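You operate a simulated robot arm through the tools that you are given. There is no shell and no other tool. Be economical: measure what you need, move in short steps, check, and stop when the job is done.

You run a simulated two-armed robot. Do the job below in one go: nothing can be reset, and whatever is moved stays where it is left.

Task
Put the blue cloth on the log book. Take the purple-capped bottle and put it on the clear cover on the top of the grey table. Fetch the flask with the purple collar and stand it on the purple disc. Put the square bottle that says "62" from the top of the low steel table on top of the green carton there. Take the black ring from the top of the low steel table and leave it on the glassware counter top. Stack the parts box that says "clips" from the top of the small white table on top of the parts box marked "bolts". Pick up the white-capped bottle of purple dye with one hand, pass it to the other hand and put it on the right end of the grey table. Take the blue dye bottle and put it on the top of the desk. Put the small glove carton from the top of the sampling bench on the top of the desk and the medium glove carton on the top of the fitting bench. The order is free. Set down upright: purple-capped bottle, flask with the purple collar, square bottle, white-capped bottle of purple dye, blue dye bottle, glove carton.

The check looks at the end state, three seconds after you hand in, the way a careful person would. Anything else that was tipped, shoved, dropped, spilled or broken makes it a failure. A push-on lid holds only when it is set on centred and level and pressed home; a screw cap is set on level and turned clockwise until tight. Flat cloth is picked up by pressing the open fingertips on it (5 to 10 N) and closing them slowly along it; thin cloth reads only 2 to 8 mm in the jaws.

Robot
Two 6-joint arms with two-finger grippers on one trunk, on a base that drives. Base frame: it is fixed to the floor where the robot stands at the start and does not move with it; the origin is under the middle of the robot, x ahead of it, y to its left, z up. Readings come in mm, degrees, newtons and seconds.
The left shoulder is at the start at [60, 142, 850], the right one opposite. With the tool pointing down near the work surface each hand reaches from about 220 to 700 mm from the robot's upright axis, wherever it stands, measured 20 degrees to its own side. Places, roughly: black ring (5x5x2 cm) [-5000, 1000, 600]; blue cloth (12x7x3 cm) [500, 200, 800]; blue dye bottle [750, 3500, 1000]; clear cover (29x20x1 cm) [700, 900, 800]; flask with the purple collar (8x8x14 cm) [600, 500, 800]; glassware counter top [-7500, 1500, 900]; glove carton [500, 4000, 1000]; green carton [-5000, 250, 500]; log book [500, 750, 750]; parts box [-5250, 1750, 750]; purple disc (7x7x1 cm) [1000, 200, 800]; purple-capped bottle (6x6x14 cm) [600, 400, 800]; right end of the grey table (20x20 cm) [960, 1920, 780]; square bottle [-5000, 750, 500]; top of the desk [2700, 5500, 800]; top of the fitting bench [-1200, 4200, 900]; white-capped bottle of purple dye [500, 4500, 1000]. Payload 2.45 kg a hand.
The TCP of each hand is the grasp point between the finger pads, 26 mm short of the fingertips. In the tool frame z runs along the fingers and y along their closing line. Largest opening 96 mm; the body of the gripper starts 69 mm behind the TCP.
Orientation is that of the tool frame in the base frame, as a unit quaternion [x, y, z, w]. With the fingers straight down and closing along the base's y, the tool's x points along the base's -x, its y along +y and its z along -z.

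Tools
- The arms move only by the tool drive_tool. It takes "left_motion", "right_motion" or both (then of equal length, played together; a hand with none holds still); each is a list of rows, each a list of 7 numbers: the shift along the tool's x, y, z in mm, then the turn, a rotation vector about the tool's x, y, z in degrees, then the finger opening in mm, from 0 to 96. In form: [[x, y, z, ax, ay, az, gripper], ...]. A call has 1 to 8 rows; each row is the pose to reach, as a shift and turn from the pose commanded when the call began, along the tool's axes at that moment. Rows are played at 5 a second. More than 50 mm and 8.6 degrees between two rows, or a gripper value outside its range, and nothing of the call is played. A pose out of reach is approached as far as the arm can. The call stops where the force on the tool passes 40 N (or 10 N more than at its start, if that is more) or the arm is blocked; 0.2 s more then pass. The fingers move at their own pace and stop on an object; they squeeze with about 23 N. The grip force told is the motor's: it shows also when the fingers shut on nothing. Time passes only in rows, and 0.2 s behind the last, so rows that repeat a pose let the fingers close. It gives the time, the measured TCP pose, the force on the tool (base axes), the opening and the grip force at its end, in the units of the frame above (readings bear some noise), with the torque about the TCP (base axes, N m) and any sound that the robot's microphone picked up, and new pictures: "show" is both (left out), scene, wrist or none (wrist: the cameras of the hands that moved).
- Cameras (640 x 400 px; columns grow to the right, rows downward): "scene" is now at [112.5, 51.1, 1447.9]; the picture's right is [0.71, -0.70, -0.00], its down [-0.56, -0.57, -0.60] and it looks along [0.42, 0.43, -0.80] (base axes); focal length 286 px, centre (320, 200). "left" rides on the left gripper at [82, -3, -98] in its tool frame; the picture's right is [0.04, 1.00, 0.00], its down [-0.73, 0.03, -0.68] and it looks along [-0.68, 0.03, 0.73] (tool axes); focal length 256 px, centre (320, 200). "right" rides on the right gripper at [82, 3, -98] in its tool frame; the picture's right is [-0.04, 1.00, 0.00], its down [-0.73, -0.03, -0.68] and it looks along [-0.68, -0.03, 0.73] (tool axes); focal length 256 px, centre (320, 200). There is no depth. A picture from a camera that has moved, and an enlarged one, comes with that camera's place and axes in the base frame and with its lens.
- slide_trunk(by): slides the trunk up (or, below 0, down) by that many mm; the arms and the scene camera ride with it, the base frame stays. It gives what a move gives, with no picture.
- steer(legs): drives the robot by 1 to 6 legs, each [ahead, turn to the left] in mm and degrees, along the robot's own axes; the way and the turn of a leg run together, so that a leg with both is an arc; at most 1500 mm and 180 degrees a leg. The arms and the cameras ride along, it lands a little off, and it stops where it bumps. It gives what a move gives, and a new picture of the scene camera.
- aim_head(pan, tilt): turns the head with the scene camera to pan (to the left, within 86 degrees either way) and tilt (down, from -29 to 69), counted from straight ahead of the robot. It gives what a move gives, and a new picture of the scene camera.
- enlarge(camera, box): a new picture of the part [left, top, right, bottom] of that camera's present view, enlarged. The clock stands still meanwhile.
- close_job(): hands the job in; it is judged then, once.

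Go step by step. Nothing tells you exact positions but the pictures and the camera data: compare them with the known pose of the tool, close in by small moves and look again before you grip or let go. The budget is 535 turns and 360 pictures, counting those below and the enlarged ones. Unless the task says otherwise, let go and move clear before handing in, and close with one line.

The tools are called after ">>>" as a command line: name --argument value ..., lists and objects as JSON in quotes. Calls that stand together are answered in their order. drive_tool: Moves the arms, as the interface text tells. Its arguments: {"type":"object","properties":{"left_motion":{"type":"array","items":{"type":"array","items":{"type":"number"}}},"right_motion":{"type":"array","items":{"type":"array","items":{"type":"number"}}},"show":{"type":"string","enum":["both","scene","wrist","none"]}},"required":[]} The other tools are called the same way: slide_trunk (by) slides the trunk up or down; steer (legs) drives the base; aim_head (pan, tilt) turns the head that bears the scene camera; enlarge (camera, box) takes an enlarged picture of a part of a camera's view; close_job () hands the job in.

At the start:

```text
time_s: 0.0
left_eef_pos: [354.0, 430.7, 1102.8]
left_tool_rot: [0.002, 1.0, 0.001, 0.0]
left_force: [0.9, 0.1, 0.4]
left_torque: [-0.02, 0.0, 0.03]
left_width: 96.1
left_gripper_force: 0.0
right_eef_pos: [303.8, 12.7, 1014.9]
right_tool_rot: [0.002, 1.0, 0.0, 0.0]
right_force: [-0.1, 0.0, 0.1]
right_torque: [-0.01, -0.02, -0.03]
right_width: 96.0
right_gripper_force: 0.1
trunk travel left (down, up): [-475.0, 115.0]
robot x, y, heading: [4.1, -0.4, 0.2]
head pan, tilt: [45.3, 53.2]
```

scene: 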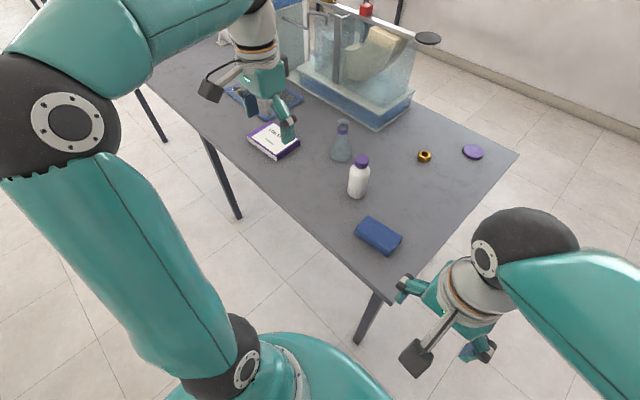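
right: 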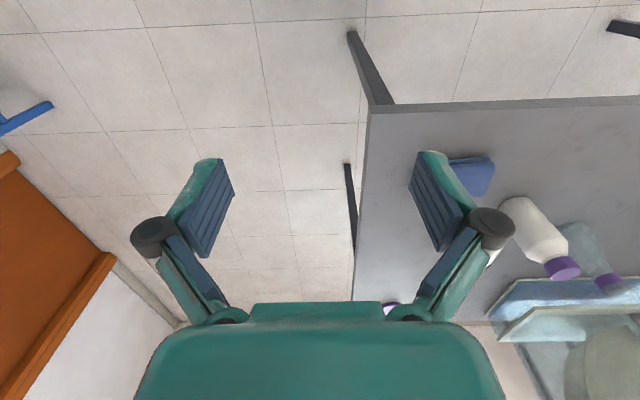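
left: 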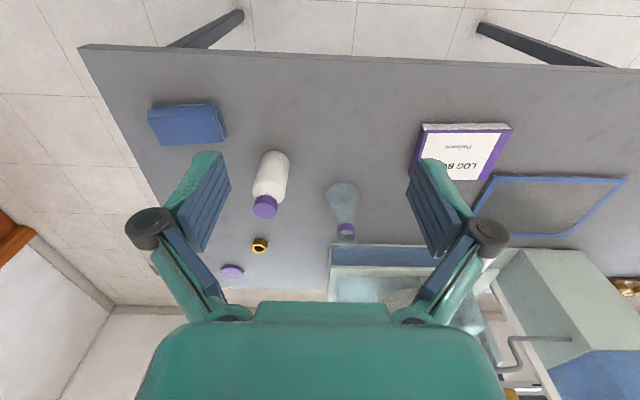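

I see the grey table with the blue cloth, bottle, flask, disc, log book and tank near the robot. I'll enlarge the cloth and the cover side to measure before gripping.

>>> enlarge --camera "left" --box '[120, 70, 360, 220]'

>>> aim_head --pan 60 --tilt 25

>>> aim_head --pan -30 --tilt 35

```text
2.67 times, centred on (240, 145) of left
camera zoom: at [272.0, 428.1, 1201.2], right [-0.04, 1.0, 0.0], down [0.73, 0.03, 0.68], along [0.68, 0.02, -0.73], focal length 683 px, centre (533, 347)
```

zoom: 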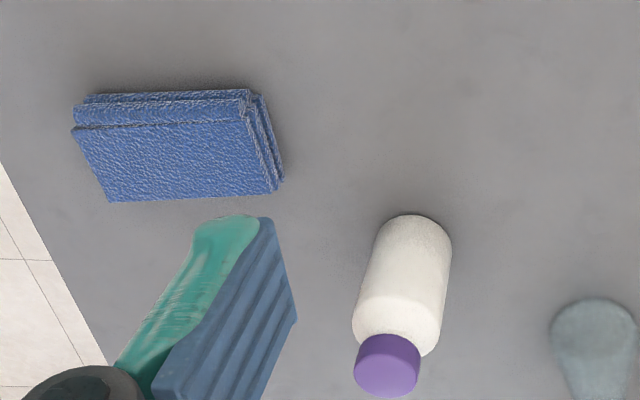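

```text
time_s: 0.9
left_eef_pos: [353.4, 431.4, 1102.7]
left_tool_rot: [0.003, 1.0, 0.0, 0.0]
left_force: [-0.2, -0.1, -0.4]
left_torque: [-0.03, 0.03, 0.0]
left_width: 95.9
left_gripper_force: 0.1
right_eef_pos: [303.9, 11.5, 1015.4]
right_tool_rot: [0.002, 1.0, 0.001, 0.0]
right_force: [0.2, 0.3, 0.3]
right_torque: [0.04, -0.02, 0.01]
right_width: 96.1
right_gripper_force: 0.0
trunk travel left (down, up): [-475.0, 115.0]
robot x, y, heading: [1.4, -2.7, -0.2]
head pan, tilt: [60.0, 25.0]
camera scene: at [106.6, 78.4, 1489.5], right [0.87, -0.5, 0.0], down [-0.21, -0.37, -0.91], along [0.45, 0.78, -0.42], focal length 286 px, centre (320, 200)
```

scene: 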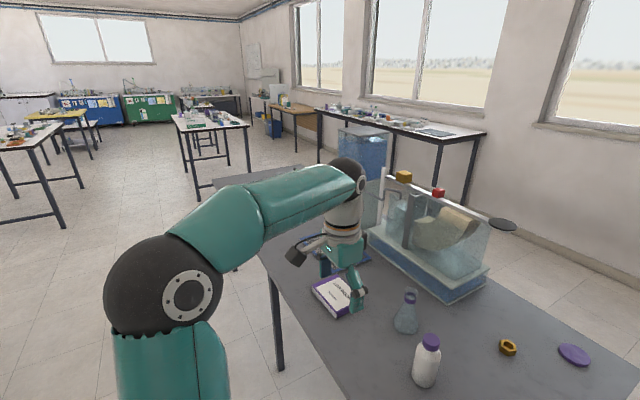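

```text
time_s: 2.6
left_eef_pos: [353.0, 431.6, 1104.4]
left_tool_rot: [0.002, 1.0, 0.0, 0.0]
left_force: [0.2, 0.1, -0.1]
left_torque: [0.03, -0.02, 0.03]
left_width: 96.2
left_gripper_force: 0.1
right_eef_pos: [304.3, 10.9, 1013.7]
right_tool_rot: [0.003, 1.0, 0.0, 0.0]
right_force: [0.2, 0.5, -0.8]
right_torque: [0.02, 0.0, -0.01]
right_width: 96.2
right_gripper_force: 0.1
trunk travel left (down, up): [-475.0, 115.0]
robot x, y, heading: [-2.8, -0.9, 0.1]
head pan, tilt: [-30.0, 35.0]
camera scene: at [136.8, -45.4, 1473.8], right [-0.5, -0.87, 0.0], down [-0.5, 0.29, -0.82], along [0.71, -0.41, -0.57], focal length 286 px, centre (320, 200)
```

scene: 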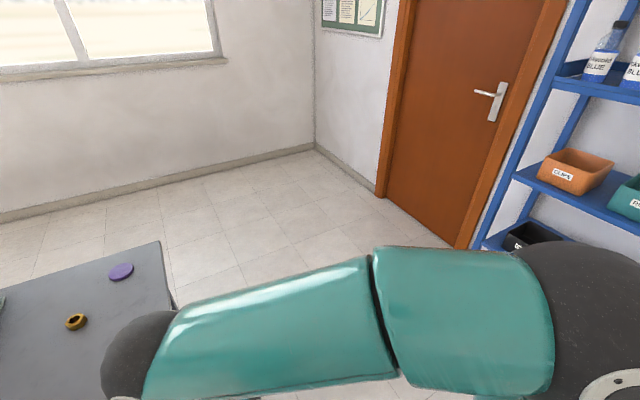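

The room is large; I have the layout of the near table. I'll bring the left hand above the cloth (about [486,210]) while turning it so the jaws close across its 7 cm width.

>>> drive_tool --left_motion '[[-17, -28, 19, 0, 0, 8.4, 96], [-33, -55, 38, 0, 0, 16.8, 96], [-50, -83, 56, 0, 0, 25.2, 96], [-66, -111, 75, 0, 0, 33.6, 96], [-83, -138, 94, 0, 0, 42, 96], [-100, -166, 112, 0, 0, 50.4, 96], [-116, -194, 131, 0, 0, 58.8, 96], [-133, -221, 150, 0, 0, 67.2, 96]]' --show "none"

>>> drive_tool --left_motion '[[0, 0, 0, 0, 0, 8.4, 96], [0, 0, 0, 0, 0, 16.8, 96], [0, 0, 0, 0, 0, 16.8, 96]]' --show "wrist"

```text
time_s: 4.4
left_eef_pos: [486.3, 208.8, 952.7]
left_tool_rot: [0.556, 0.831, 0.0, -0.001]
left_force: [0.3, -0.4, -0.8]
left_torque: [-0.01, -0.02, 0.02]
left_width: 95.9
left_gripper_force: 0.1
right_eef_pos: [305.3, 10.1, 1014.3]
right_tool_rot: [0.003, 1.0, 0.0, 0.0]
right_force: [0.3, -0.3, 0.9]
right_torque: [-0.02, 0.0, 0.02]
right_width: 96.0
right_gripper_force: 0.1
trunk travel left (down, up): [-475.0, 115.0]
robot x, y, heading: [-1.6, -2.7, 0.2]
head pan, tilt: [-30.0, 35.0]
```

```text
time_s: 5.2
left_eef_pos: [485.7, 210.3, 953.0]
left_tool_rot: [0.672, 0.741, 0.0, 0.001]
left_force: [-0.8, 0.6, 0.7]
left_torque: [0.0, 0.0, 0.01]
left_width: 95.8
left_gripper_force: 0.0
right_eef_pos: [303.8, 11.1, 1014.5]
right_tool_rot: [0.002, 1.0, -0.001, 0.0]
right_force: [0.0, 0.1, 0.4]
right_torque: [-0.02, 0.01, -0.01]
right_width: 96.2
right_gripper_force: 0.2
trunk travel left (down, up): [-475.0, 115.0]
robot x, y, heading: [-2.1, 1.2, -0.1]
head pan, tilt: [-30.0, 35.0]
camera left: at [474.3, 290.4, 1051.4], right [0.99, 0.14, 0.0], down [0.1, -0.73, 0.68], along [0.09, -0.67, -0.73], focal length 256 px, centre (320, 200)
```

left: 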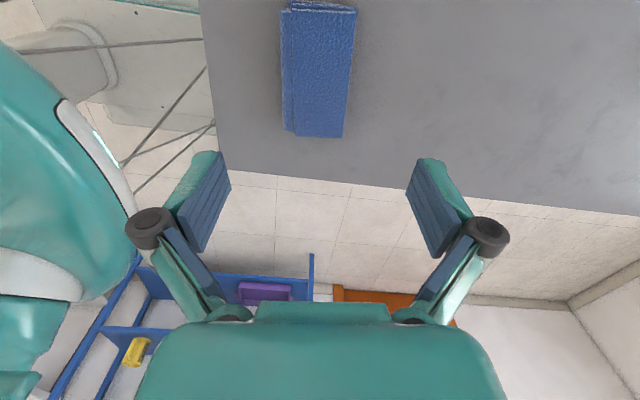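

The hand is squared to the cloth, centred within a few mm. Descend with the jaws open until the tips are about at table level.

>>> drive_tool --left_motion '[[0, -3, 35, 0, 0, 0, 96], [0, -3, 70, 0, 0, 0, 96], [0, -3, 105, 0, 0, 0, 96], [0, -3, 125, 0, 0, 0, 96], [0, -3, 135, 0, 0, 0, 96]]' --show "both"

```text
time_s: 6.4
left_eef_pos: [482.7, 209.4, 818.2]
left_tool_rot: [0.67, 0.742, 0.0, 0.0]
left_force: [0.9, 0.0, -0.3]
left_torque: [-0.02, -0.02, 0.01]
left_width: 95.4
left_gripper_force: 0.1
right_eef_pos: [303.9, 10.6, 1014.8]
right_tool_rot: [0.002, 1.0, 0.0, 0.0]
right_force: [0.1, 0.7, 0.0]
right_torque: [-0.01, 0.0, 0.01]
right_width: 95.9
right_gripper_force: 0.0
trunk travel left (down, up): [-475.0, 115.0]
robot x, y, heading: [1.3, 1.1, 0.0]
head pan, tilt: [-30.0, 35.0]
camera scene: at [137.2, -45.4, 1473.8], right [-0.5, -0.87, 0.0], down [-0.5, 0.29, -0.82], along [0.71, -0.41, -0.57], focal length 286 px, centre (320, 200)
camera left: at [471.3, 289.7, 916.6], right [0.99, 0.14, 0.0], down [0.1, -0.73, 0.68], along [0.1, -0.67, -0.73], focal length 256 px, centre (320, 200)
```

scene: 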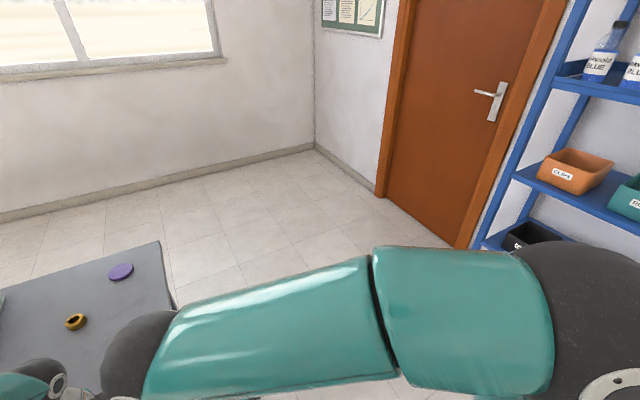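
left: 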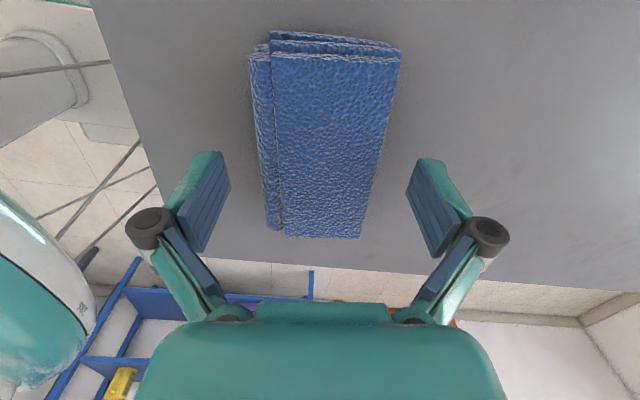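

The jaws straddle the cloth well. I'll go down a few mm more and close.

>>> drive_tool --left_motion '[[0, 0, 5, 0, 0, 0, 96], [0, 0, 9, 0, 0, 0, 96], [0, 0, 9, 0, 0, 0, 70], [0, 0, 9, 0, 0, 0, 50], [0, 0, 9, 0, 0, 0, 35], [0, 0, 9, 0, 0, 0, 20], [0, 0, 9, 0, 0, 0, 20], [0, 0, 9, 0, 0, 0, 20]]' --show "wrist"

```text
time_s: 8.2
left_eef_pos: [483.0, 209.5, 809.9]
left_tool_rot: [0.671, 0.741, 0.0, 0.0]
left_force: [-0.6, 0.4, 1.4]
left_torque: [-0.01, -0.01, -0.06]
left_width: 60.2
left_gripper_force: 23.6
right_eef_pos: [303.1, 11.0, 1015.0]
right_tool_rot: [0.003, 1.0, 0.0, 0.0]
right_force: [0.3, -0.3, -0.4]
right_torque: [0.05, 0.01, -0.02]
right_width: 96.2
right_gripper_force: 0.0
trunk travel left (down, up): [-475.0, 115.0]
robot x, y, heading: [1.4, -2.1, 0.1]
head pan, tilt: [-30.0, 35.0]
camera left: at [471.3, 289.9, 907.6], right [0.99, 0.14, 0.0], down [0.1, -0.73, 0.68], along [0.09, -0.67, -0.73], focal length 256 px, centre (320, 200)
```

left: 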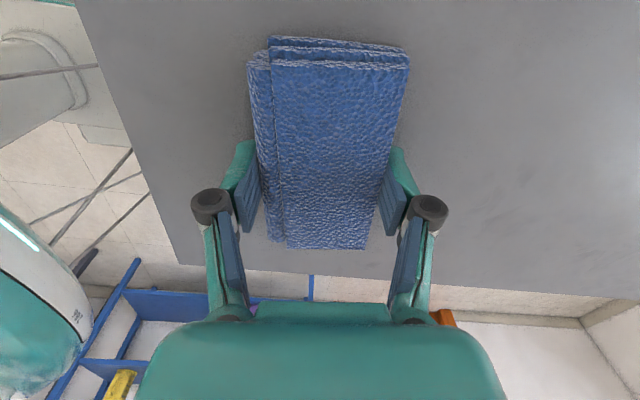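

The cloth is gripped (60 mm). Lift it and drive left along the table to bring the log book into reach.

>>> drive_tool --left_motion '[[0, 0, -30, 0, 0, 0, 20], [0, 0, -70, 0, 0, 0, 20], [0, 0, -110, 0, 0, 0, 20], [0, 0, -150, 0, 0, 0, 20], [0, 0, -190, 0, 0, 0, 20]]' --show "none"

>>> aim_head --pan 0 --tilt 45

>>> steer --legs '[[0, 90], [520, 0], [0, -90]]'

```text
time_s: 9.4
left_eef_pos: [483.1, 207.7, 1001.2]
left_tool_rot: [0.671, 0.741, 0.0, 0.0]
left_force: [0.5, -0.8, -0.7]
left_torque: [0.02, 0.03, 0.01]
left_width: 60.1
left_gripper_force: 23.3
right_eef_pos: [302.8, 12.1, 1014.8]
right_tool_rot: [0.002, 1.0, 0.0, 0.0]
right_force: [0.2, 0.0, -0.3]
right_torque: [0.02, -0.02, -0.01]
right_width: 96.0
right_gripper_force: 0.1
trunk travel left (down, up): [-475.0, 115.0]
robot x, y, heading: [2.0, -1.7, -0.1]
head pan, tilt: [-30.0, 35.0]
```

```text
time_s: 10.3
left_eef_pos: [484.2, 209.1, 1000.3]
left_tool_rot: [0.671, 0.741, 0.0, 0.001]
left_force: [-0.9, -0.2, 0.3]
left_torque: [0.01, 0.0, 0.0]
left_width: 60.1
left_gripper_force: 23.5
right_eef_pos: [303.7, 11.7, 1014.6]
right_tool_rot: [0.002, 1.0, 0.0, 0.0]
right_force: [-0.4, -1.1, 0.0]
right_torque: [-0.03, -0.03, -0.02]
right_width: 95.8
right_gripper_force: 0.0
trunk travel left (down, up): [-475.0, 115.0]
robot x, y, heading: [3.2, -2.4, -0.3]
head pan, tilt: [0.0, 45.0]
camera scene: at [142.1, -1.5, 1459.0], right [0.0, -1.0, 0.0], down [-0.71, 0.0, -0.71], along [0.71, 0.0, -0.71], focal length 286 px, centre (320, 200)
```

scene: 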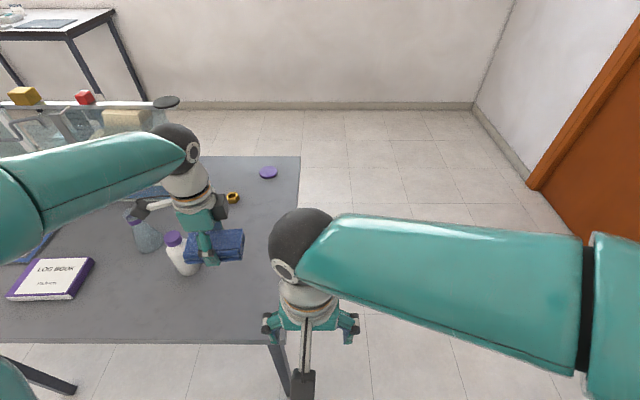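

```text
time_s: 14.7
left_eef_pos: [-181.9, 502.0, 1000.2]
left_tool_rot: [-0.022, 1.0, -0.001, 0.002]
left_force: [0.2, -0.9, -0.4]
left_torque: [-0.04, -0.08, 0.0]
left_width: 60.0
left_gripper_force: 23.1
right_eef_pos: [3.2, 310.2, 1015.3]
right_tool_rot: [-0.684, 0.729, 0.0, 0.0]
right_force: [-1.3, -0.7, -0.7]
right_torque: [0.01, -0.03, -0.01]
right_width: 96.0
right_gripper_force: 0.1
trunk travel left (down, up): [-475.0, 115.0]
robot x, y, heading: [55.3, 3.3, 88.5]
head pan, tilt: [0.0, 45.0]
stopped in leg 1: the robot was blocked; the commanded pose is now the measured one
camera scene: at [57.9, 143.9, 1458.8], right [1.0, -0.03, 0.0], down [-0.02, -0.71, -0.71], along [0.02, 0.71, -0.71], focal length 286 px, centre (320, 200)
```

scene: 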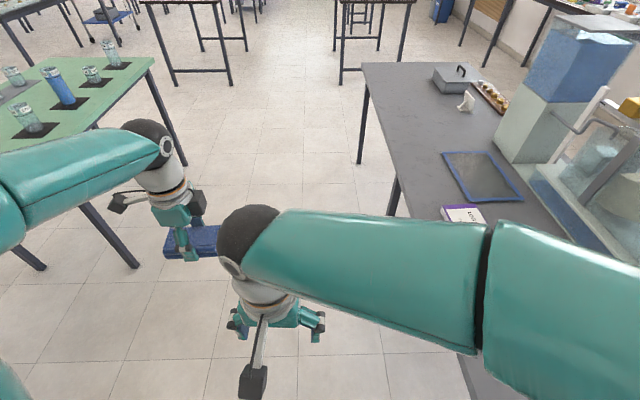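

The turn was blocked near its end. I'll look down on both sides to see what the robot is touching.

>>> aim_head --pan -75 --tilt 60

>>> aim_head --pan 80 --tilt 50

```text
time_s: 16.2
left_eef_pos: [-179.9, 501.2, 1001.8]
left_tool_rot: [-0.02, 1.0, -0.001, -0.001]
left_force: [0.0, 0.3, 0.4]
left_torque: [0.0, 0.0, 0.0]
left_width: 60.1
left_gripper_force: 23.1
right_eef_pos: [5.9, 310.8, 1015.3]
right_tool_rot: [-0.683, 0.73, 0.001, 0.0]
right_force: [-0.6, 0.5, 0.5]
right_torque: [0.03, -0.01, 0.0]
right_width: 96.1
right_gripper_force: 0.1
trunk travel left (down, up): [-475.0, 115.0]
robot x, y, heading: [58.6, -1.3, 88.3]
head pan, tilt: [-75.0, 60.0]
camera scene: at [123.9, 76.5, 1439.5], right [0.23, -0.97, 0.0], down [-0.84, -0.2, -0.5], along [0.49, 0.11, -0.87], focal length 286 px, centre (320, 200)
```

scene: 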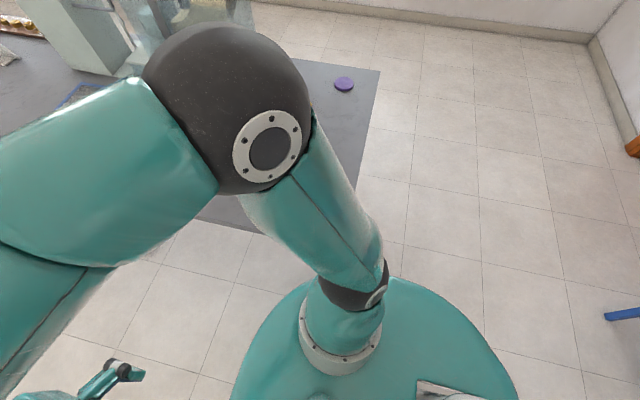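

```text
time_s: 18.6
left_eef_pos: [-178.7, 501.2, 1001.8]
left_tool_rot: [-0.019, 1.0, 0.0, 0.001]
left_force: [-0.2, -0.8, -0.8]
left_torque: [0.0, 0.01, -0.04]
left_width: 59.9
left_gripper_force: 22.7
right_eef_pos: [7.6, 309.8, 1015.5]
right_tool_rot: [-0.683, 0.731, 0.0, 0.0]
right_force: [-0.4, 1.0, 1.3]
right_torque: [0.04, 0.0, 0.0]
right_width: 96.1
right_gripper_force: 0.0
trunk travel left (down, up): [-475.0, 115.0]
robot x, y, heading: [58.5, -1.3, 88.1]
head pan, tilt: [80.0, 50.0]
camera scene: at [-16.2, 77.0, 1452.1], right [0.2, 0.98, 0.0], down [0.75, -0.16, -0.64], along [-0.63, 0.13, -0.77], focal length 286 px, centre (320, 200)
```

scene: 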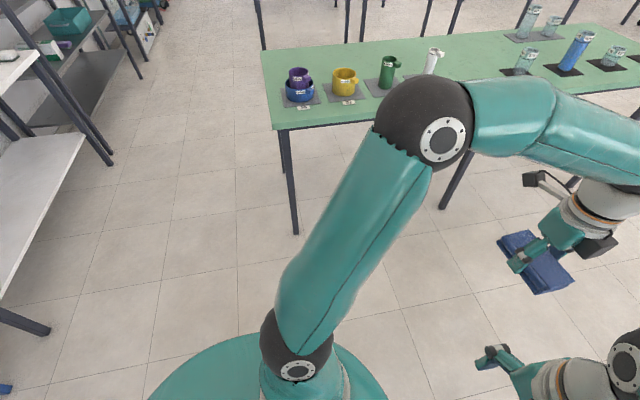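

Nothing obvious touches the robot; it sits at about (58,-1), heading 88°. I'll try a short straight drive along the table.

>>> steer --legs '[[150, 0]]'

```text
time_s: 20.0
left_eef_pos: [-174.6, 655.6, 999.7]
left_tool_rot: [-0.02, 1.0, -0.001, 0.001]
left_force: [0.2, 0.5, -0.6]
left_torque: [-0.03, 0.0, -0.01]
left_width: 60.2
left_gripper_force: 22.9
right_eef_pos: [12.0, 462.4, 1014.7]
right_tool_rot: [-0.684, 0.73, 0.0, -0.001]
right_force: [-0.9, -0.2, 0.0]
right_torque: [-0.02, 0.02, -0.02]
right_width: 96.0
right_gripper_force: 0.0
trunk travel left (down, up): [-475.0, 115.0]
robot x, y, heading: [63.6, 151.3, 88.0]
head pan, tilt: [80.0, 50.0]
camera scene: at [-11.4, 230.8, 1451.9], right [0.2, 0.98, 0.0], down [0.75, -0.16, -0.64], along [-0.63, 0.13, -0.77], focal length 286 px, centre (320, 200)
```

scene: 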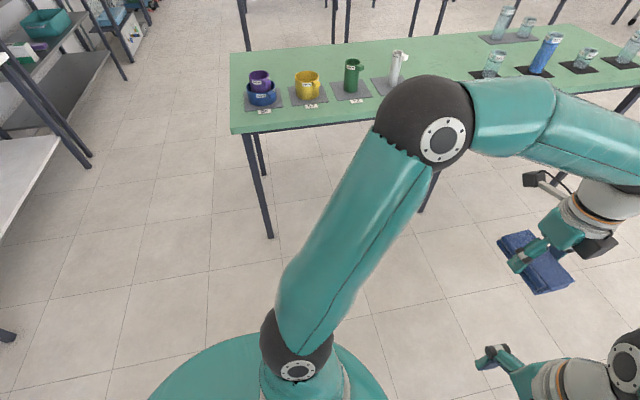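

Driving works now. I'll angle slightly away from the table, drive on, then turn to face it.

>>> aim_head --pan 0 --tilt 50

>>> steer --legs '[[0, 18], [380, 0], [0, -106]]'

```text
time_s: 21.5
left_eef_pos: [-174.1, 653.6, 1002.8]
left_tool_rot: [-0.02, 1.0, 0.0, 0.0]
left_force: [0.0, 0.5, 0.0]
left_torque: [-0.02, -0.01, -0.01]
left_width: 59.9
left_gripper_force: 23.2
right_eef_pos: [11.1, 460.7, 1016.2]
right_tool_rot: [-0.684, 0.73, 0.0, 0.0]
right_force: [-0.4, 0.0, 0.2]
right_torque: [0.01, 0.0, 0.01]
right_width: 95.8
right_gripper_force: 0.1
trunk travel left (down, up): [-475.0, 115.0]
robot x, y, heading: [62.0, 155.5, 88.1]
head pan, tilt: [0.0, 50.0]
camera scene: at [66.3, 289.8, 1452.1], right [1.0, -0.03, 0.0], down [-0.02, -0.77, -0.64], along [0.02, 0.64, -0.77], focal length 286 px, centre (320, 200)
```

scene: 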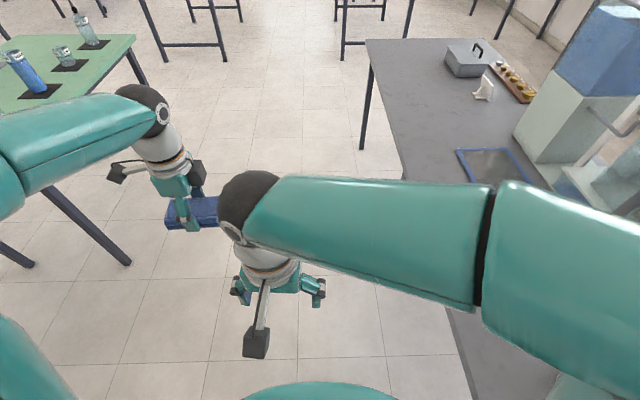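

```text
time_s: 29.0
left_eef_pos: [360.1, 900.4, 1003.3]
left_tool_rot: [0.57, 0.821, 0.0, -0.002]
left_force: [0.6, -1.9, -0.1]
left_torque: [0.07, 0.0, 0.02]
left_width: 60.0
left_gripper_force: 22.8
right_eef_pos: [237.3, 663.1, 1017.4]
right_tool_rot: [-0.126, 0.992, 0.002, 0.0]
right_force: [0.5, -0.2, 0.7]
right_torque: [0.03, 0.01, 0.0]
right_width: 96.2
right_gripper_force: 0.0
trunk travel left (down, up): [-475.0, 115.0]
robot x, y, heading: [-61.4, 579.4, 14.5]
head pan, tilt: [0.0, 50.0]
stopped in leg 3: the robot was blocked; the commanded pose is now the measured one
camera scene: at [73.5, 609.1, 1452.0], right [0.25, -0.97, 0.0], down [-0.74, -0.19, -0.64], along [0.62, 0.16, -0.77], focal length 286 px, centre (320, 200)
```

scene: 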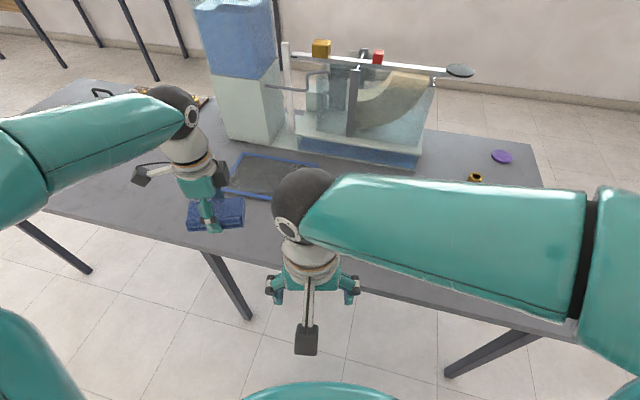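

Large turns seem to drift until they abort; nothing visible is touched. I'll use smaller turn legs from now on and finish facing the table.

>>> steer --legs '[[0, -14]]'

```text
time_s: 30.3
left_eef_pos: [425.2, 793.0, 1002.9]
left_tool_rot: [0.665, 0.747, 0.0, -0.001]
left_force: [0.0, 0.0, -0.4]
left_torque: [-0.02, -0.04, 0.0]
left_width: 60.0
left_gripper_force: 23.3
right_eef_pos: [249.9, 592.5, 1017.5]
right_tool_rot: [-0.003, 1.0, 0.0, 0.0]
right_force: [0.4, 0.3, -0.5]
right_torque: [0.03, -0.02, -0.03]
right_width: 95.9
right_gripper_force: 0.1
trunk travel left (down, up): [-475.0, 115.0]
robot x, y, heading: [-60.0, 586.1, 0.7]
head pan, tilt: [0.0, 50.0]
camera scene: at [77.1, 588.6, 1452.1], right [0.01, -1.0, 0.0], down [-0.77, -0.01, -0.64], along [0.64, 0.01, -0.77], focal length 286 px, centre (320, 200)
```

scene: 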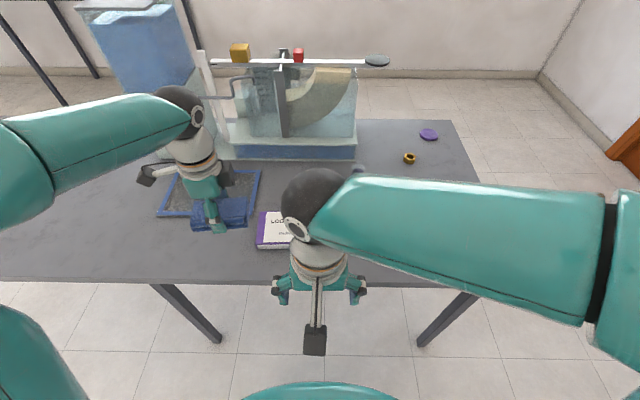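

I'm facing the table at y≈586. Drive 60 mm forward and look with the wrist camera at the log book.

>>> steer --legs '[[60, 0]]'

>>> drive_tool --left_motion '[[0, 0, 0, 0, 0, 0, 20]]' --show "wrist"

```text
time_s: 31.3
left_eef_pos: [487.9, 793.2, 1002.6]
left_tool_rot: [0.665, 0.747, -0.001, -0.002]
left_force: [0.0, 0.0, -0.7]
left_torque: [0.02, 0.04, 0.02]
left_width: 59.7
left_gripper_force: 23.2
right_eef_pos: [310.8, 592.8, 1017.3]
right_tool_rot: [-0.004, 1.0, 0.001, -0.001]
right_force: [0.2, 0.8, 0.2]
right_torque: [0.02, 0.06, -0.02]
right_width: 96.3
right_gripper_force: 0.1
trunk travel left (down, up): [-475.0, 115.0]
robot x, y, heading: [3.3, 587.1, 0.6]
head pan, tilt: [0.0, 50.0]
camera scene: at [139.8, 589.1, 1451.7], right [0.01, -1.0, 0.0], down [-0.77, -0.01, -0.64], along [0.64, 0.01, -0.77], focal length 286 px, centre (320, 200)
```

scene: 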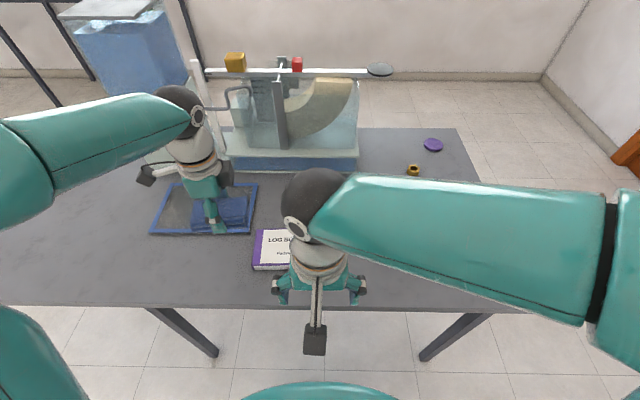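

```text
time_s: 31.7
left_eef_pos: [484.9, 793.8, 1003.2]
left_tool_rot: [0.664, 0.747, -0.001, -0.001]
left_force: [-0.6, -0.2, 0.6]
left_torque: [-0.02, 0.0, 0.01]
left_width: 60.1
left_gripper_force: 22.8
right_eef_pos: [310.5, 593.4, 1018.4]
right_tool_rot: [-0.005, 1.0, 0.001, -0.001]
right_force: [0.3, 0.6, 0.8]
right_torque: [0.0, 0.01, -0.01]
right_width: 95.8
right_gripper_force: 0.1
trunk travel left (down, up): [-475.0, 115.0]
robot x, y, heading: [0.5, 587.6, 0.4]
head pan, tilt: [0.0, 50.0]
camera left: at [473.8, 873.6, 1101.1], right [0.99, 0.16, 0.0], down [0.12, -0.73, 0.68], along [0.1, -0.67, -0.73], focal length 256 px, centre (320, 200)
```

left: 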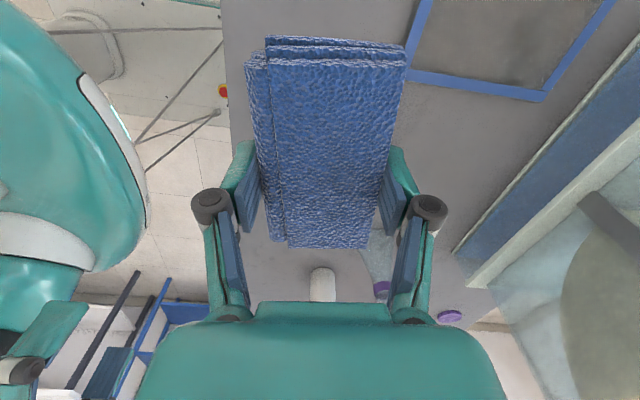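

I place the log book at about x 463–565, y 605–765. Move the cloth above its centre, staying high.

>>> drive_tool --left_motion '[[-40, 6, 0, 0, 0, 0, 20], [-80, 12, 20, 0, 0, 0, 20], [-112, 17, 50, 0, 0, 0, 20], [-112, 17, 90, 0, 0, 0, 20]]' --show "both"

```text
time_s: 32.7
left_eef_pos: [515.1, 681.6, 913.1]
left_tool_rot: [0.664, 0.747, 0.0, 0.0]
left_force: [0.5, 0.4, -0.5]
left_torque: [0.0, 0.03, 0.02]
left_width: 60.1
left_gripper_force: 23.3
right_eef_pos: [308.2, 592.7, 1019.3]
right_tool_rot: [-0.005, 1.0, 0.0, 0.0]
right_force: [-0.1, -0.2, 0.0]
right_torque: [-0.01, 0.03, -0.01]
right_width: 95.9
right_gripper_force: 0.0
trunk travel left (down, up): [-475.0, 115.0]
robot x, y, heading: [-1.1, 585.1, 0.8]
head pan, tilt: [0.0, 50.0]
camera scene: at [137.6, 589.5, 1452.0], right [0.01, -1.0, 0.0], down [-0.77, -0.01, -0.64], along [0.64, 0.01, -0.77], focal length 286 px, centre (320, 200)
camera left: at [502.5, 762.7, 1011.4], right [0.99, 0.16, 0.0], down [0.12, -0.73, 0.68], along [0.11, -0.67, -0.73], focal length 256 px, centre (320, 200)
```

scene: 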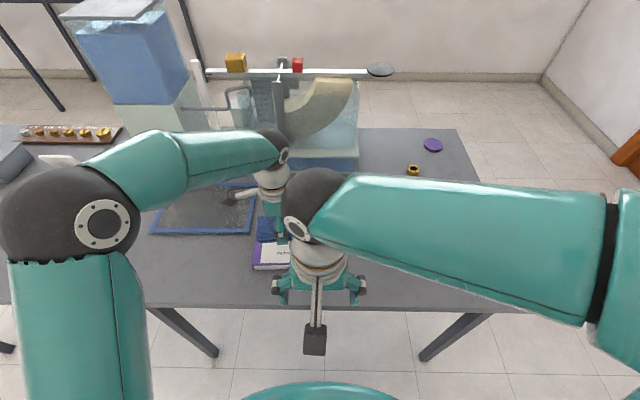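
left: 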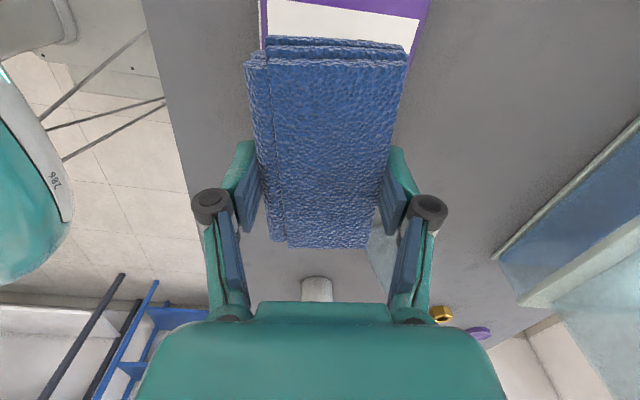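

The cloth is over the book. Lower slowly until contact.

>>> drive_tool --left_motion '[[2, 4, 35, 0, 0, 0, 20], [2, 4, 60, 0, 0, 0, 20], [2, 4, 68, 0, 0, 0, 20], [2, 4, 72, 0, 0, 0, 20], [2, 4, 75, 0, 0, 0, 20], [2, 4, 75, 0, 0, 0, 20]]' --show "wrist"

```text
time_s: 34.1
left_eef_pos: [518.8, 685.0, 837.1]
left_tool_rot: [0.665, 0.747, -0.001, -0.001]
left_force: [0.1, 0.1, 0.3]
left_torque: [0.03, -0.01, 0.02]
left_width: 60.1
left_gripper_force: 23.2
right_eef_pos: [308.7, 593.1, 1017.4]
right_tool_rot: [-0.004, 1.0, 0.0, 0.0]
right_force: [-0.5, -0.1, 1.0]
right_torque: [0.01, 0.01, -0.03]
right_width: 96.0
right_gripper_force: 0.0
trunk travel left (down, up): [-475.0, 115.0]
robot x, y, heading: [-3.1, 590.0, 0.5]
head pan, tilt: [0.0, 50.0]
camera left: at [506.4, 766.7, 936.1], right [0.99, 0.16, 0.0], down [0.12, -0.73, 0.68], along [0.1, -0.67, -0.73], focal length 256 px, centre (320, 200)
```

left: 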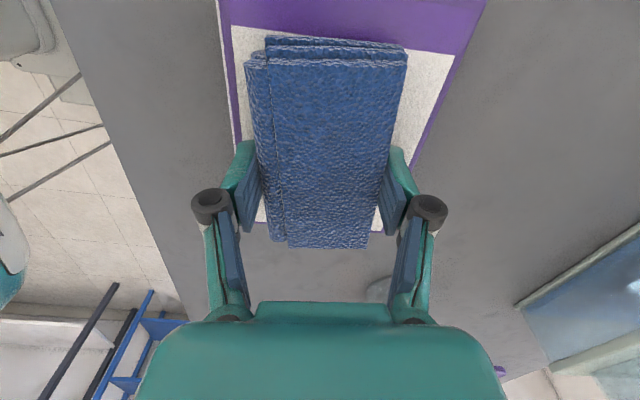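

The cloth lies well within the book's outline. Continue lowering to contact.

>>> drive_tool --left_motion '[[0, 0, 2, 0, 0, 0, 20], [0, 0, 4, 0, 0, 0, 20], [0, 0, 6, 0, 0, 0, 20], [0, 0, 6, 0, 0, 0, 20]]' --show "none"

```text
time_s: 35.1
left_eef_pos: [518.6, 685.7, 835.7]
left_tool_rot: [0.664, 0.747, 0.002, 0.001]
left_force: [-0.3, 0.6, 22.6]
left_torque: [-0.02, -0.01, 0.03]
left_width: 60.2
left_gripper_force: 23.4
right_eef_pos: [306.5, 592.4, 1017.8]
right_tool_rot: [-0.006, 1.0, 0.001, 0.001]
right_force: [0.2, -0.2, -0.9]
right_torque: [-0.02, 0.0, 0.02]
right_width: 96.0
right_gripper_force: 0.1
trunk travel left (down, up): [-475.0, 115.0]
robot x, y, heading: [1.7, 590.0, 0.5]
head pan, tilt: [0.0, 50.0]
```

Contact made at about z 836. Back off slightly, open, and rise.

>>> drive_tool --left_motion '[[0, 0, -4, 0, 0, 0, 20], [0, 0, -4, 0, 0, 0, 66], [0, 0, -4, 0, 0, 0, 80], [0, 0, -4, 0, 0, 0, 80], [0, 0, -40, 0, 0, 0, 80], [0, 0, -80, 0, 0, 0, 80], [0, 0, -120, 0, 0, 0, 80], [0, 0, -165, 0, 0, 0, 80]]' --show "wrist"

```text
time_s: 36.9
left_eef_pos: [517.3, 686.2, 997.8]
left_tool_rot: [0.666, 0.746, 0.001, -0.002]
left_force: [-0.6, -0.8, -0.4]
left_torque: [0.02, -0.03, 0.0]
left_width: 79.9
left_gripper_force: 0.0
right_eef_pos: [307.9, 592.4, 1017.9]
right_tool_rot: [-0.005, 1.0, 0.001, 0.001]
right_force: [-0.1, -0.1, 0.3]
right_torque: [0.02, 0.0, 0.05]
right_width: 96.0
right_gripper_force: 0.0
trunk travel left (down, up): [-475.0, 115.0]
robot x, y, heading: [3.4, 586.3, 0.4]
head pan, tilt: [0.0, 50.0]
camera left: at [505.8, 767.2, 1096.0], right [0.99, 0.16, 0.0], down [0.11, -0.73, 0.68], along [0.1, -0.67, -0.73], focal length 256 px, centre (320, 200)
```

left: 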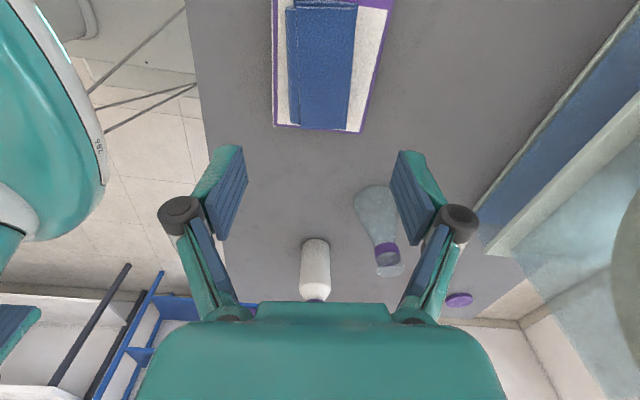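

The cloth rests on the book. Next the right hand goes over the purple-capped bottle (about [560,345]).

>>> drive_tool --right_motion '[[-32, -31, 0, 0, 0, 0, 96], [-64, -62, 0, 0, 0, 0, 96], [-96, -93, 0, 0, 0, 0, 96], [-128, -124, 0, 0, 0, 0, 96], [-160, -155, 0, 0, 0, 0, 96], [-192, -186, 0, 0, 0, 0, 96], [-224, -217, 0, 0, 0, 0, 96], [-252, -247, 0, 0, 0, 0, 96]]' --show "both"

```text
time_s: 38.7
left_eef_pos: [519.2, 685.4, 996.1]
left_tool_rot: [0.665, 0.747, 0.001, -0.001]
left_force: [-0.2, -0.5, -0.9]
left_torque: [0.04, -0.01, -0.02]
left_width: 79.9
left_gripper_force: 0.0
right_eef_pos: [565.1, 347.7, 1017.6]
right_tool_rot: [-0.005, 1.0, 0.0, -0.001]
right_force: [-0.2, 0.2, -0.3]
right_torque: [0.03, 0.01, 0.01]
right_width: 96.1
right_gripper_force: 0.0
trunk travel left (down, up): [-475.0, 115.0]
robot x, y, heading: [-2.0, 586.3, 0.3]
head pan, tilt: [0.0, 50.0]
camera scene: at [138.3, 588.8, 1451.9], right [0.01, -1.0, 0.0], down [-0.77, -0.01, -0.64], along [0.64, 0.01, -0.77], focal length 286 px, centre (320, 200)
camera right: at [483.0, 350.4, 1115.9], right [0.03, 1.0, 0.0], down [0.73, -0.02, 0.68], along [0.68, -0.02, -0.73], focal length 256 px, centre (320, 200)
```

scene: 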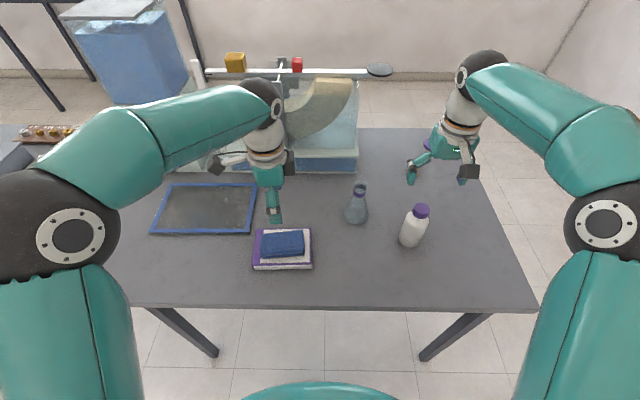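
right: 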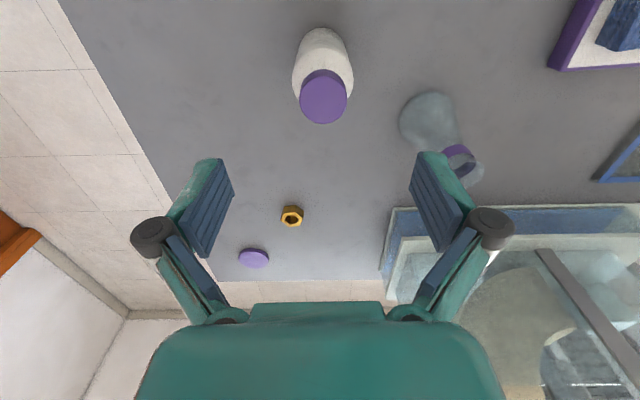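

The bottle is nearly under the right hand (axis ≈ [560,352]). Descend with open jaws around it.

>>> drive_tool --right_motion '[[3, 4, 40, 0, 0, 0, 96], [3, 4, 80, 0, 0, 0, 96], [3, 4, 110, 0, 0, 0, 96], [3, 4, 135, 0, 0, 0, 96]]' --show "both"

```text
time_s: 39.7
left_eef_pos: [518.4, 685.7, 996.1]
left_tool_rot: [0.664, 0.748, -0.001, 0.0]
left_force: [0.8, -0.1, 0.7]
left_torque: [0.01, 0.01, 0.01]
left_width: 79.8
left_gripper_force: 0.0
right_eef_pos: [560.1, 352.4, 882.3]
right_tool_rot: [-0.004, 1.0, 0.0, 0.0]
right_force: [0.1, 0.0, -0.2]
right_torque: [0.02, 0.01, 0.01]
right_width: 96.0
right_gripper_force: 0.0
trunk travel left (down, up): [-475.0, 115.0]
robot x, y, heading: [-1.7, 586.7, 0.5]
head pan, tilt: [0.0, 50.0]
camera scene: at [137.7, 589.1, 1452.0], right [0.01, -1.0, 0.0], down [-0.77, -0.01, -0.64], along [0.64, 0.01, -0.77], focal length 286 px, centre (320, 200)
camera right: at [479.3, 355.7, 980.8], right [0.03, 1.0, 0.0], down [0.73, -0.02, 0.68], along [0.68, -0.02, -0.73], focal length 256 px, centre (320, 200)
```

scene: 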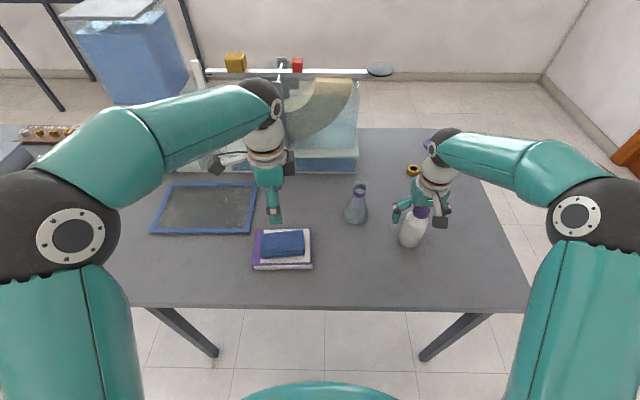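
right: 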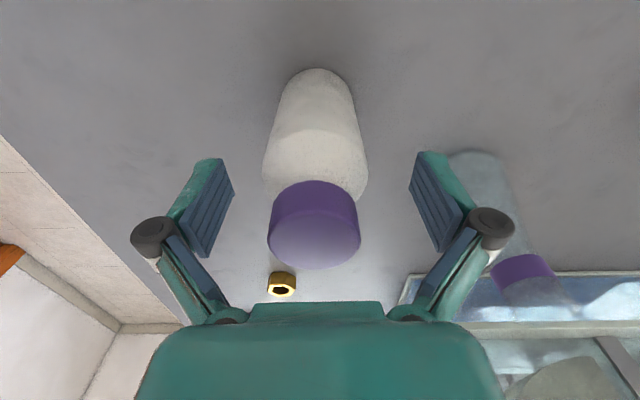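

Well centred. Lower 22 mm more and close on the bottle body.

>>> drive_tool --right_motion '[[0, 0, 12, 0, 0, 0, 96], [0, 0, 23, 0, 0, 0, 96], [0, 0, 23, 0, 0, 0, 60], [0, 0, 23, 0, 0, 0, 40], [0, 0, 23, 0, 0, 0, 40], [0, 0, 23, 0, 0, 0, 40]]' --show "wrist"

```text
time_s: 41.1
left_eef_pos: [519.4, 685.8, 998.7]
left_tool_rot: [0.664, 0.747, 0.0, 0.0]
left_force: [0.1, 0.3, -0.4]
left_torque: [-0.02, -0.02, -0.03]
left_width: 80.1
left_gripper_force: 0.0
right_eef_pos: [560.0, 353.5, 859.8]
right_tool_rot: [-0.004, 1.0, 0.0, 0.0]
right_force: [-0.5, -0.7, 1.1]
right_torque: [-0.13, -0.02, 0.05]
right_width: 54.5
right_gripper_force: 22.9
trunk travel left (down, up): [-475.0, 115.0]
robot x, y, heading: [0.8, 590.1, 0.6]
head pan, tilt: [0.0, 50.0]
camera right: at [479.0, 355.5, 958.3], right [0.03, 1.0, 0.0], down [0.73, -0.02, 0.68], along [0.68, -0.02, -0.73], focal length 256 px, centre (320, 200)
```

right: 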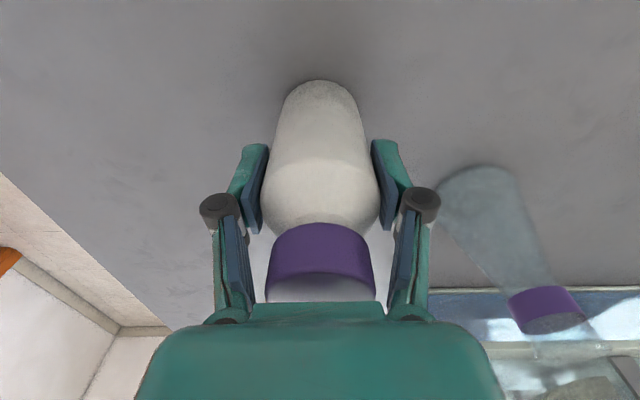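

Gripped at 54 mm. Lift, then back up and drive along to bring the cover within the right hand's reach.

>>> drive_tool --right_motion '[[0, 0, -30, 0, 0, 0, 40], [0, 0, -70, 0, 0, 0, 40], [0, 0, -110, 0, 0, 0, 40], [0, 0, -150, 0, 0, 0, 40]]' --show "none"

>>> steer --legs '[[-80, 0], [0, 45], [0, 45], [470, 0], [0, -45], [0, -45]]'

```text
time_s: 42.1
left_eef_pos: [518.4, 686.7, 997.3]
left_tool_rot: [0.665, 0.747, 0.0, -0.001]
left_force: [0.3, -0.1, -0.7]
left_torque: [0.0, -0.01, 0.03]
left_width: 79.9
left_gripper_force: 0.1
right_eef_pos: [560.3, 351.6, 1010.8]
right_tool_rot: [-0.006, 1.0, 0.001, 0.001]
right_force: [-0.3, -0.4, -2.4]
right_torque: [0.03, -0.04, -0.02]
right_width: 54.7
right_gripper_force: 22.9
trunk travel left (down, up): [-475.0, 115.0]
robot x, y, heading: [-2.1, 587.9, 0.7]
head pan, tilt: [0.0, 50.0]
```

```text
time_s: 47.4
left_eef_pos: [-107.0, 1122.7, 997.5]
left_tool_rot: [0.01, 1.0, -0.001, 0.001]
left_force: [0.5, -0.6, -0.7]
left_torque: [-0.04, -0.08, 0.03]
left_width: 79.9
left_gripper_force: 0.1
right_eef_pos: [229.5, 1119.1, 1011.7]
right_tool_rot: [-0.661, 0.75, -0.003, 0.0]
right_force: [-1.5, 0.1, -3.0]
right_torque: [-0.07, -0.05, -0.04]
right_width: 54.5
right_gripper_force: 23.1
trunk travel left (down, up): [-475.0, 115.0]
robot x, y, heading: [-14.0, 582.4, 85.0]
head pan, tilt: [0.0, 50.0]
stopped in leg 3: the robot was blocked; the commanded pose is now the measured one
camera scene: at [-1.0, 721.1, 1451.8], right [1.0, -0.09, 0.0], down [-0.07, -0.76, -0.64], along [0.06, 0.64, -0.77], focal length 286 px, centre (320, 200)
```

scene: 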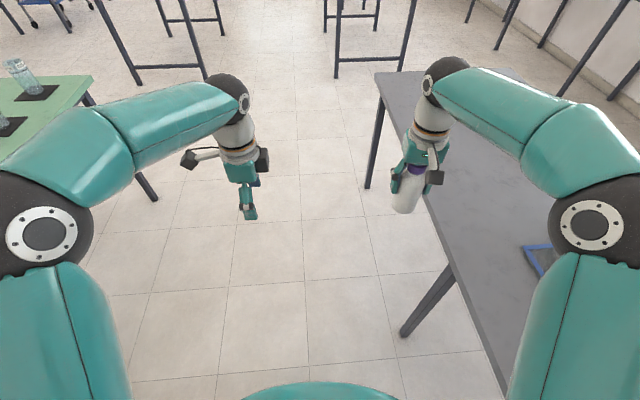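

Turns of 45° with outstretched arms still overshoot sideways. I'll use turns of about 30° per leg.

>>> steer --legs '[[0, 12], [470, 0], [0, -24], [0, -24], [0, -24], [0, -24]]'

```text
time_s: 55.2
left_eef_pos: [356.8, 1401.7, 998.5]
left_tool_rot: [0.504, 0.864, 0.001, -0.002]
left_force: [-0.1, -1.3, -0.3]
left_torque: [0.05, 0.03, 0.04]
left_width: 80.0
left_gripper_force: 0.0
right_eef_pos: [523.7, 1108.0, 1010.3]
right_tool_rot: [-0.202, 0.979, 0.001, -0.001]
right_force: [1.1, -1.2, -3.5]
right_torque: [0.04, 0.05, 0.0]
right_width: 54.3
right_gripper_force: 23.2
trunk travel left (down, up): [-475.0, 115.0]
robot x, y, heading: [-92.6, 1104.4, 23.3]
head pan, tilt: [0.0, 50.0]
stopped in leg 5: the robot was blocked; the commanded pose is now the measured one
camera scene: at [38.1, 1155.7, 1451.7], right [0.4, -0.92, 0.0], down [-0.71, -0.3, -0.64], along [0.59, 0.26, -0.77], focal length 286 px, centre (320, 200)
```

scene: 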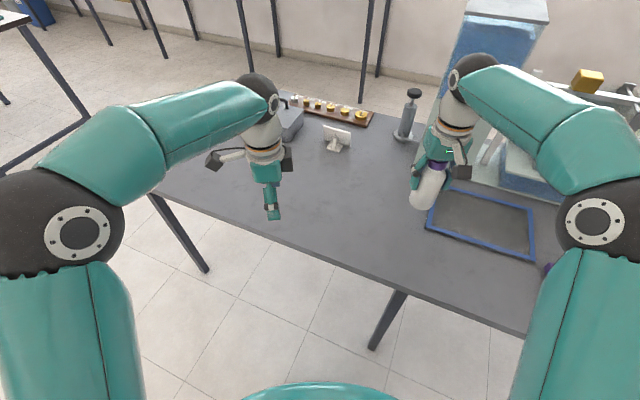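

Drift accumulates over one call, so I'll keep total turning per call under ~60°. Finish the turn now.

>>> steer --legs '[[0, -23], [70, 0]]'

```text
time_s: 57.6
left_eef_pos: [507.6, 1199.6, 998.7]
left_tool_rot: [0.669, 0.743, 0.0, -0.001]
left_force: [-0.1, -0.8, -0.4]
left_torque: [0.08, 0.0, 0.02]
left_width: 79.9
left_gripper_force: 0.0
right_eef_pos: [547.3, 865.1, 1009.8]
right_tool_rot: [0.001, 1.0, 0.0, -0.002]
right_force: [0.9, -1.3, -3.6]
right_torque: [0.06, 0.01, -0.02]
right_width: 54.2
right_gripper_force: 23.2
trunk travel left (down, up): [-475.0, 115.0]
robot x, y, heading: [-22.4, 1119.0, 0.7]
head pan, tilt: [0.0, 50.0]
camera scene: at [118.6, 1116.2, 1451.7], right [0.01, -1.0, 0.0], down [-0.77, 0.0, -0.64], along [0.64, 0.01, -0.77], focal length 286 px, centre (320, 200)
```

scene: 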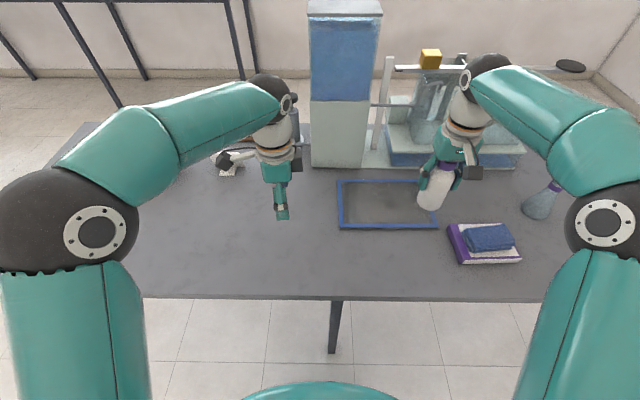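

The cover spans x 570–760, y 798–1067. Move the bottle above [630,930] and lower.

>>> drive_tool --right_motion '[[-40, 32, 0, 0, 0, 0, 40], [-83, 65, 0, 0, 0, 0, 40], [-83, 65, 45, 0, 0, 0, 40], [-83, 65, 90, 0, 0, 0, 40], [-83, 65, 120, 0, 0, 0, 40], [-83, 65, 130, 0, 0, 0, 40]]' --show "both"

```text
refused: row 1 steps farther than a row can; nothing moved
```

>>> drive_tool --right_motion '[[-30, 24, 0, 0, 0, 0, 40], [-57, 45, 0, 0, 0, 0, 40], [-83, 65, 0, 0, 0, 0, 40], [-83, 65, 45, 0, 0, 0, 40], [-83, 65, 90, 0, 0, 0, 40], [-83, 65, 120, 0, 0, 0, 40], [-83, 65, 130, 0, 0, 0, 40]]' --show "both"

```text
time_s: 59.2
left_eef_pos: [506.4, 1201.9, 998.8]
left_tool_rot: [0.669, 0.744, 0.0, 0.0]
left_force: [0.2, -0.4, 0.4]
left_torque: [0.0, 0.01, 0.01]
left_width: 80.2
left_gripper_force: 0.0
right_eef_pos: [626.7, 933.0, 882.0]
right_tool_rot: [0.001, 1.0, 0.0, -0.002]
right_force: [-0.2, -0.5, -2.8]
right_torque: [-0.05, 0.01, -0.02]
right_width: 54.3
right_gripper_force: 23.6
right hand out of reach, approached as far as the arm can: row 3
trunk travel left (down, up): [-475.0, 115.0]
robot x, y, heading: [-22.9, 1121.1, 0.3]
head pan, tilt: [0.0, 50.0]
camera scene: at [116.1, 1119.5, 1452.0], right [0.01, -1.0, 0.0], down [-0.77, -0.01, -0.64], along [0.64, 0.01, -0.77], focal length 286 px, centre (320, 200)
camera right: at [545.2, 936.6, 981.0], right [0.04, 1.0, 0.0], down [0.74, -0.03, 0.68], along [0.68, -0.03, -0.74], focal length 256 px, centre (320, 200)
```

scene: 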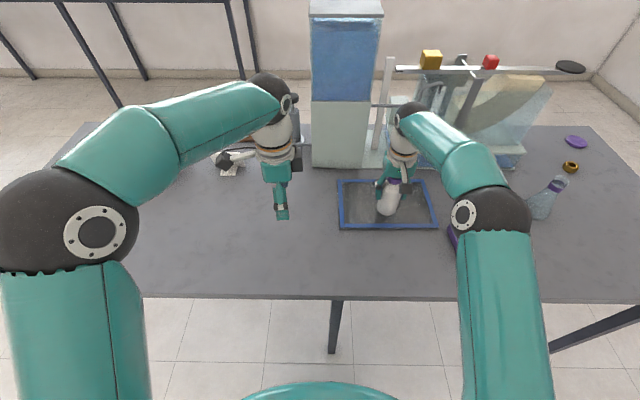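
right: 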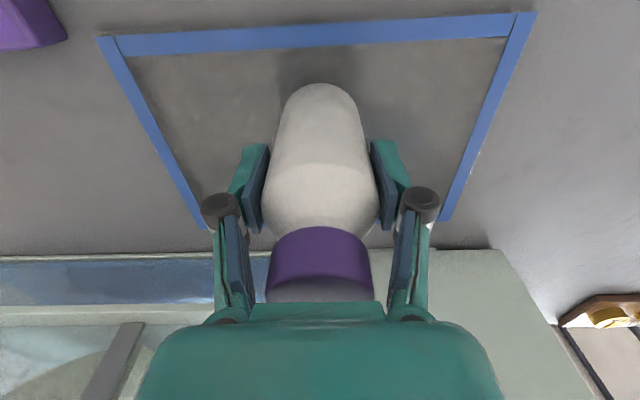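

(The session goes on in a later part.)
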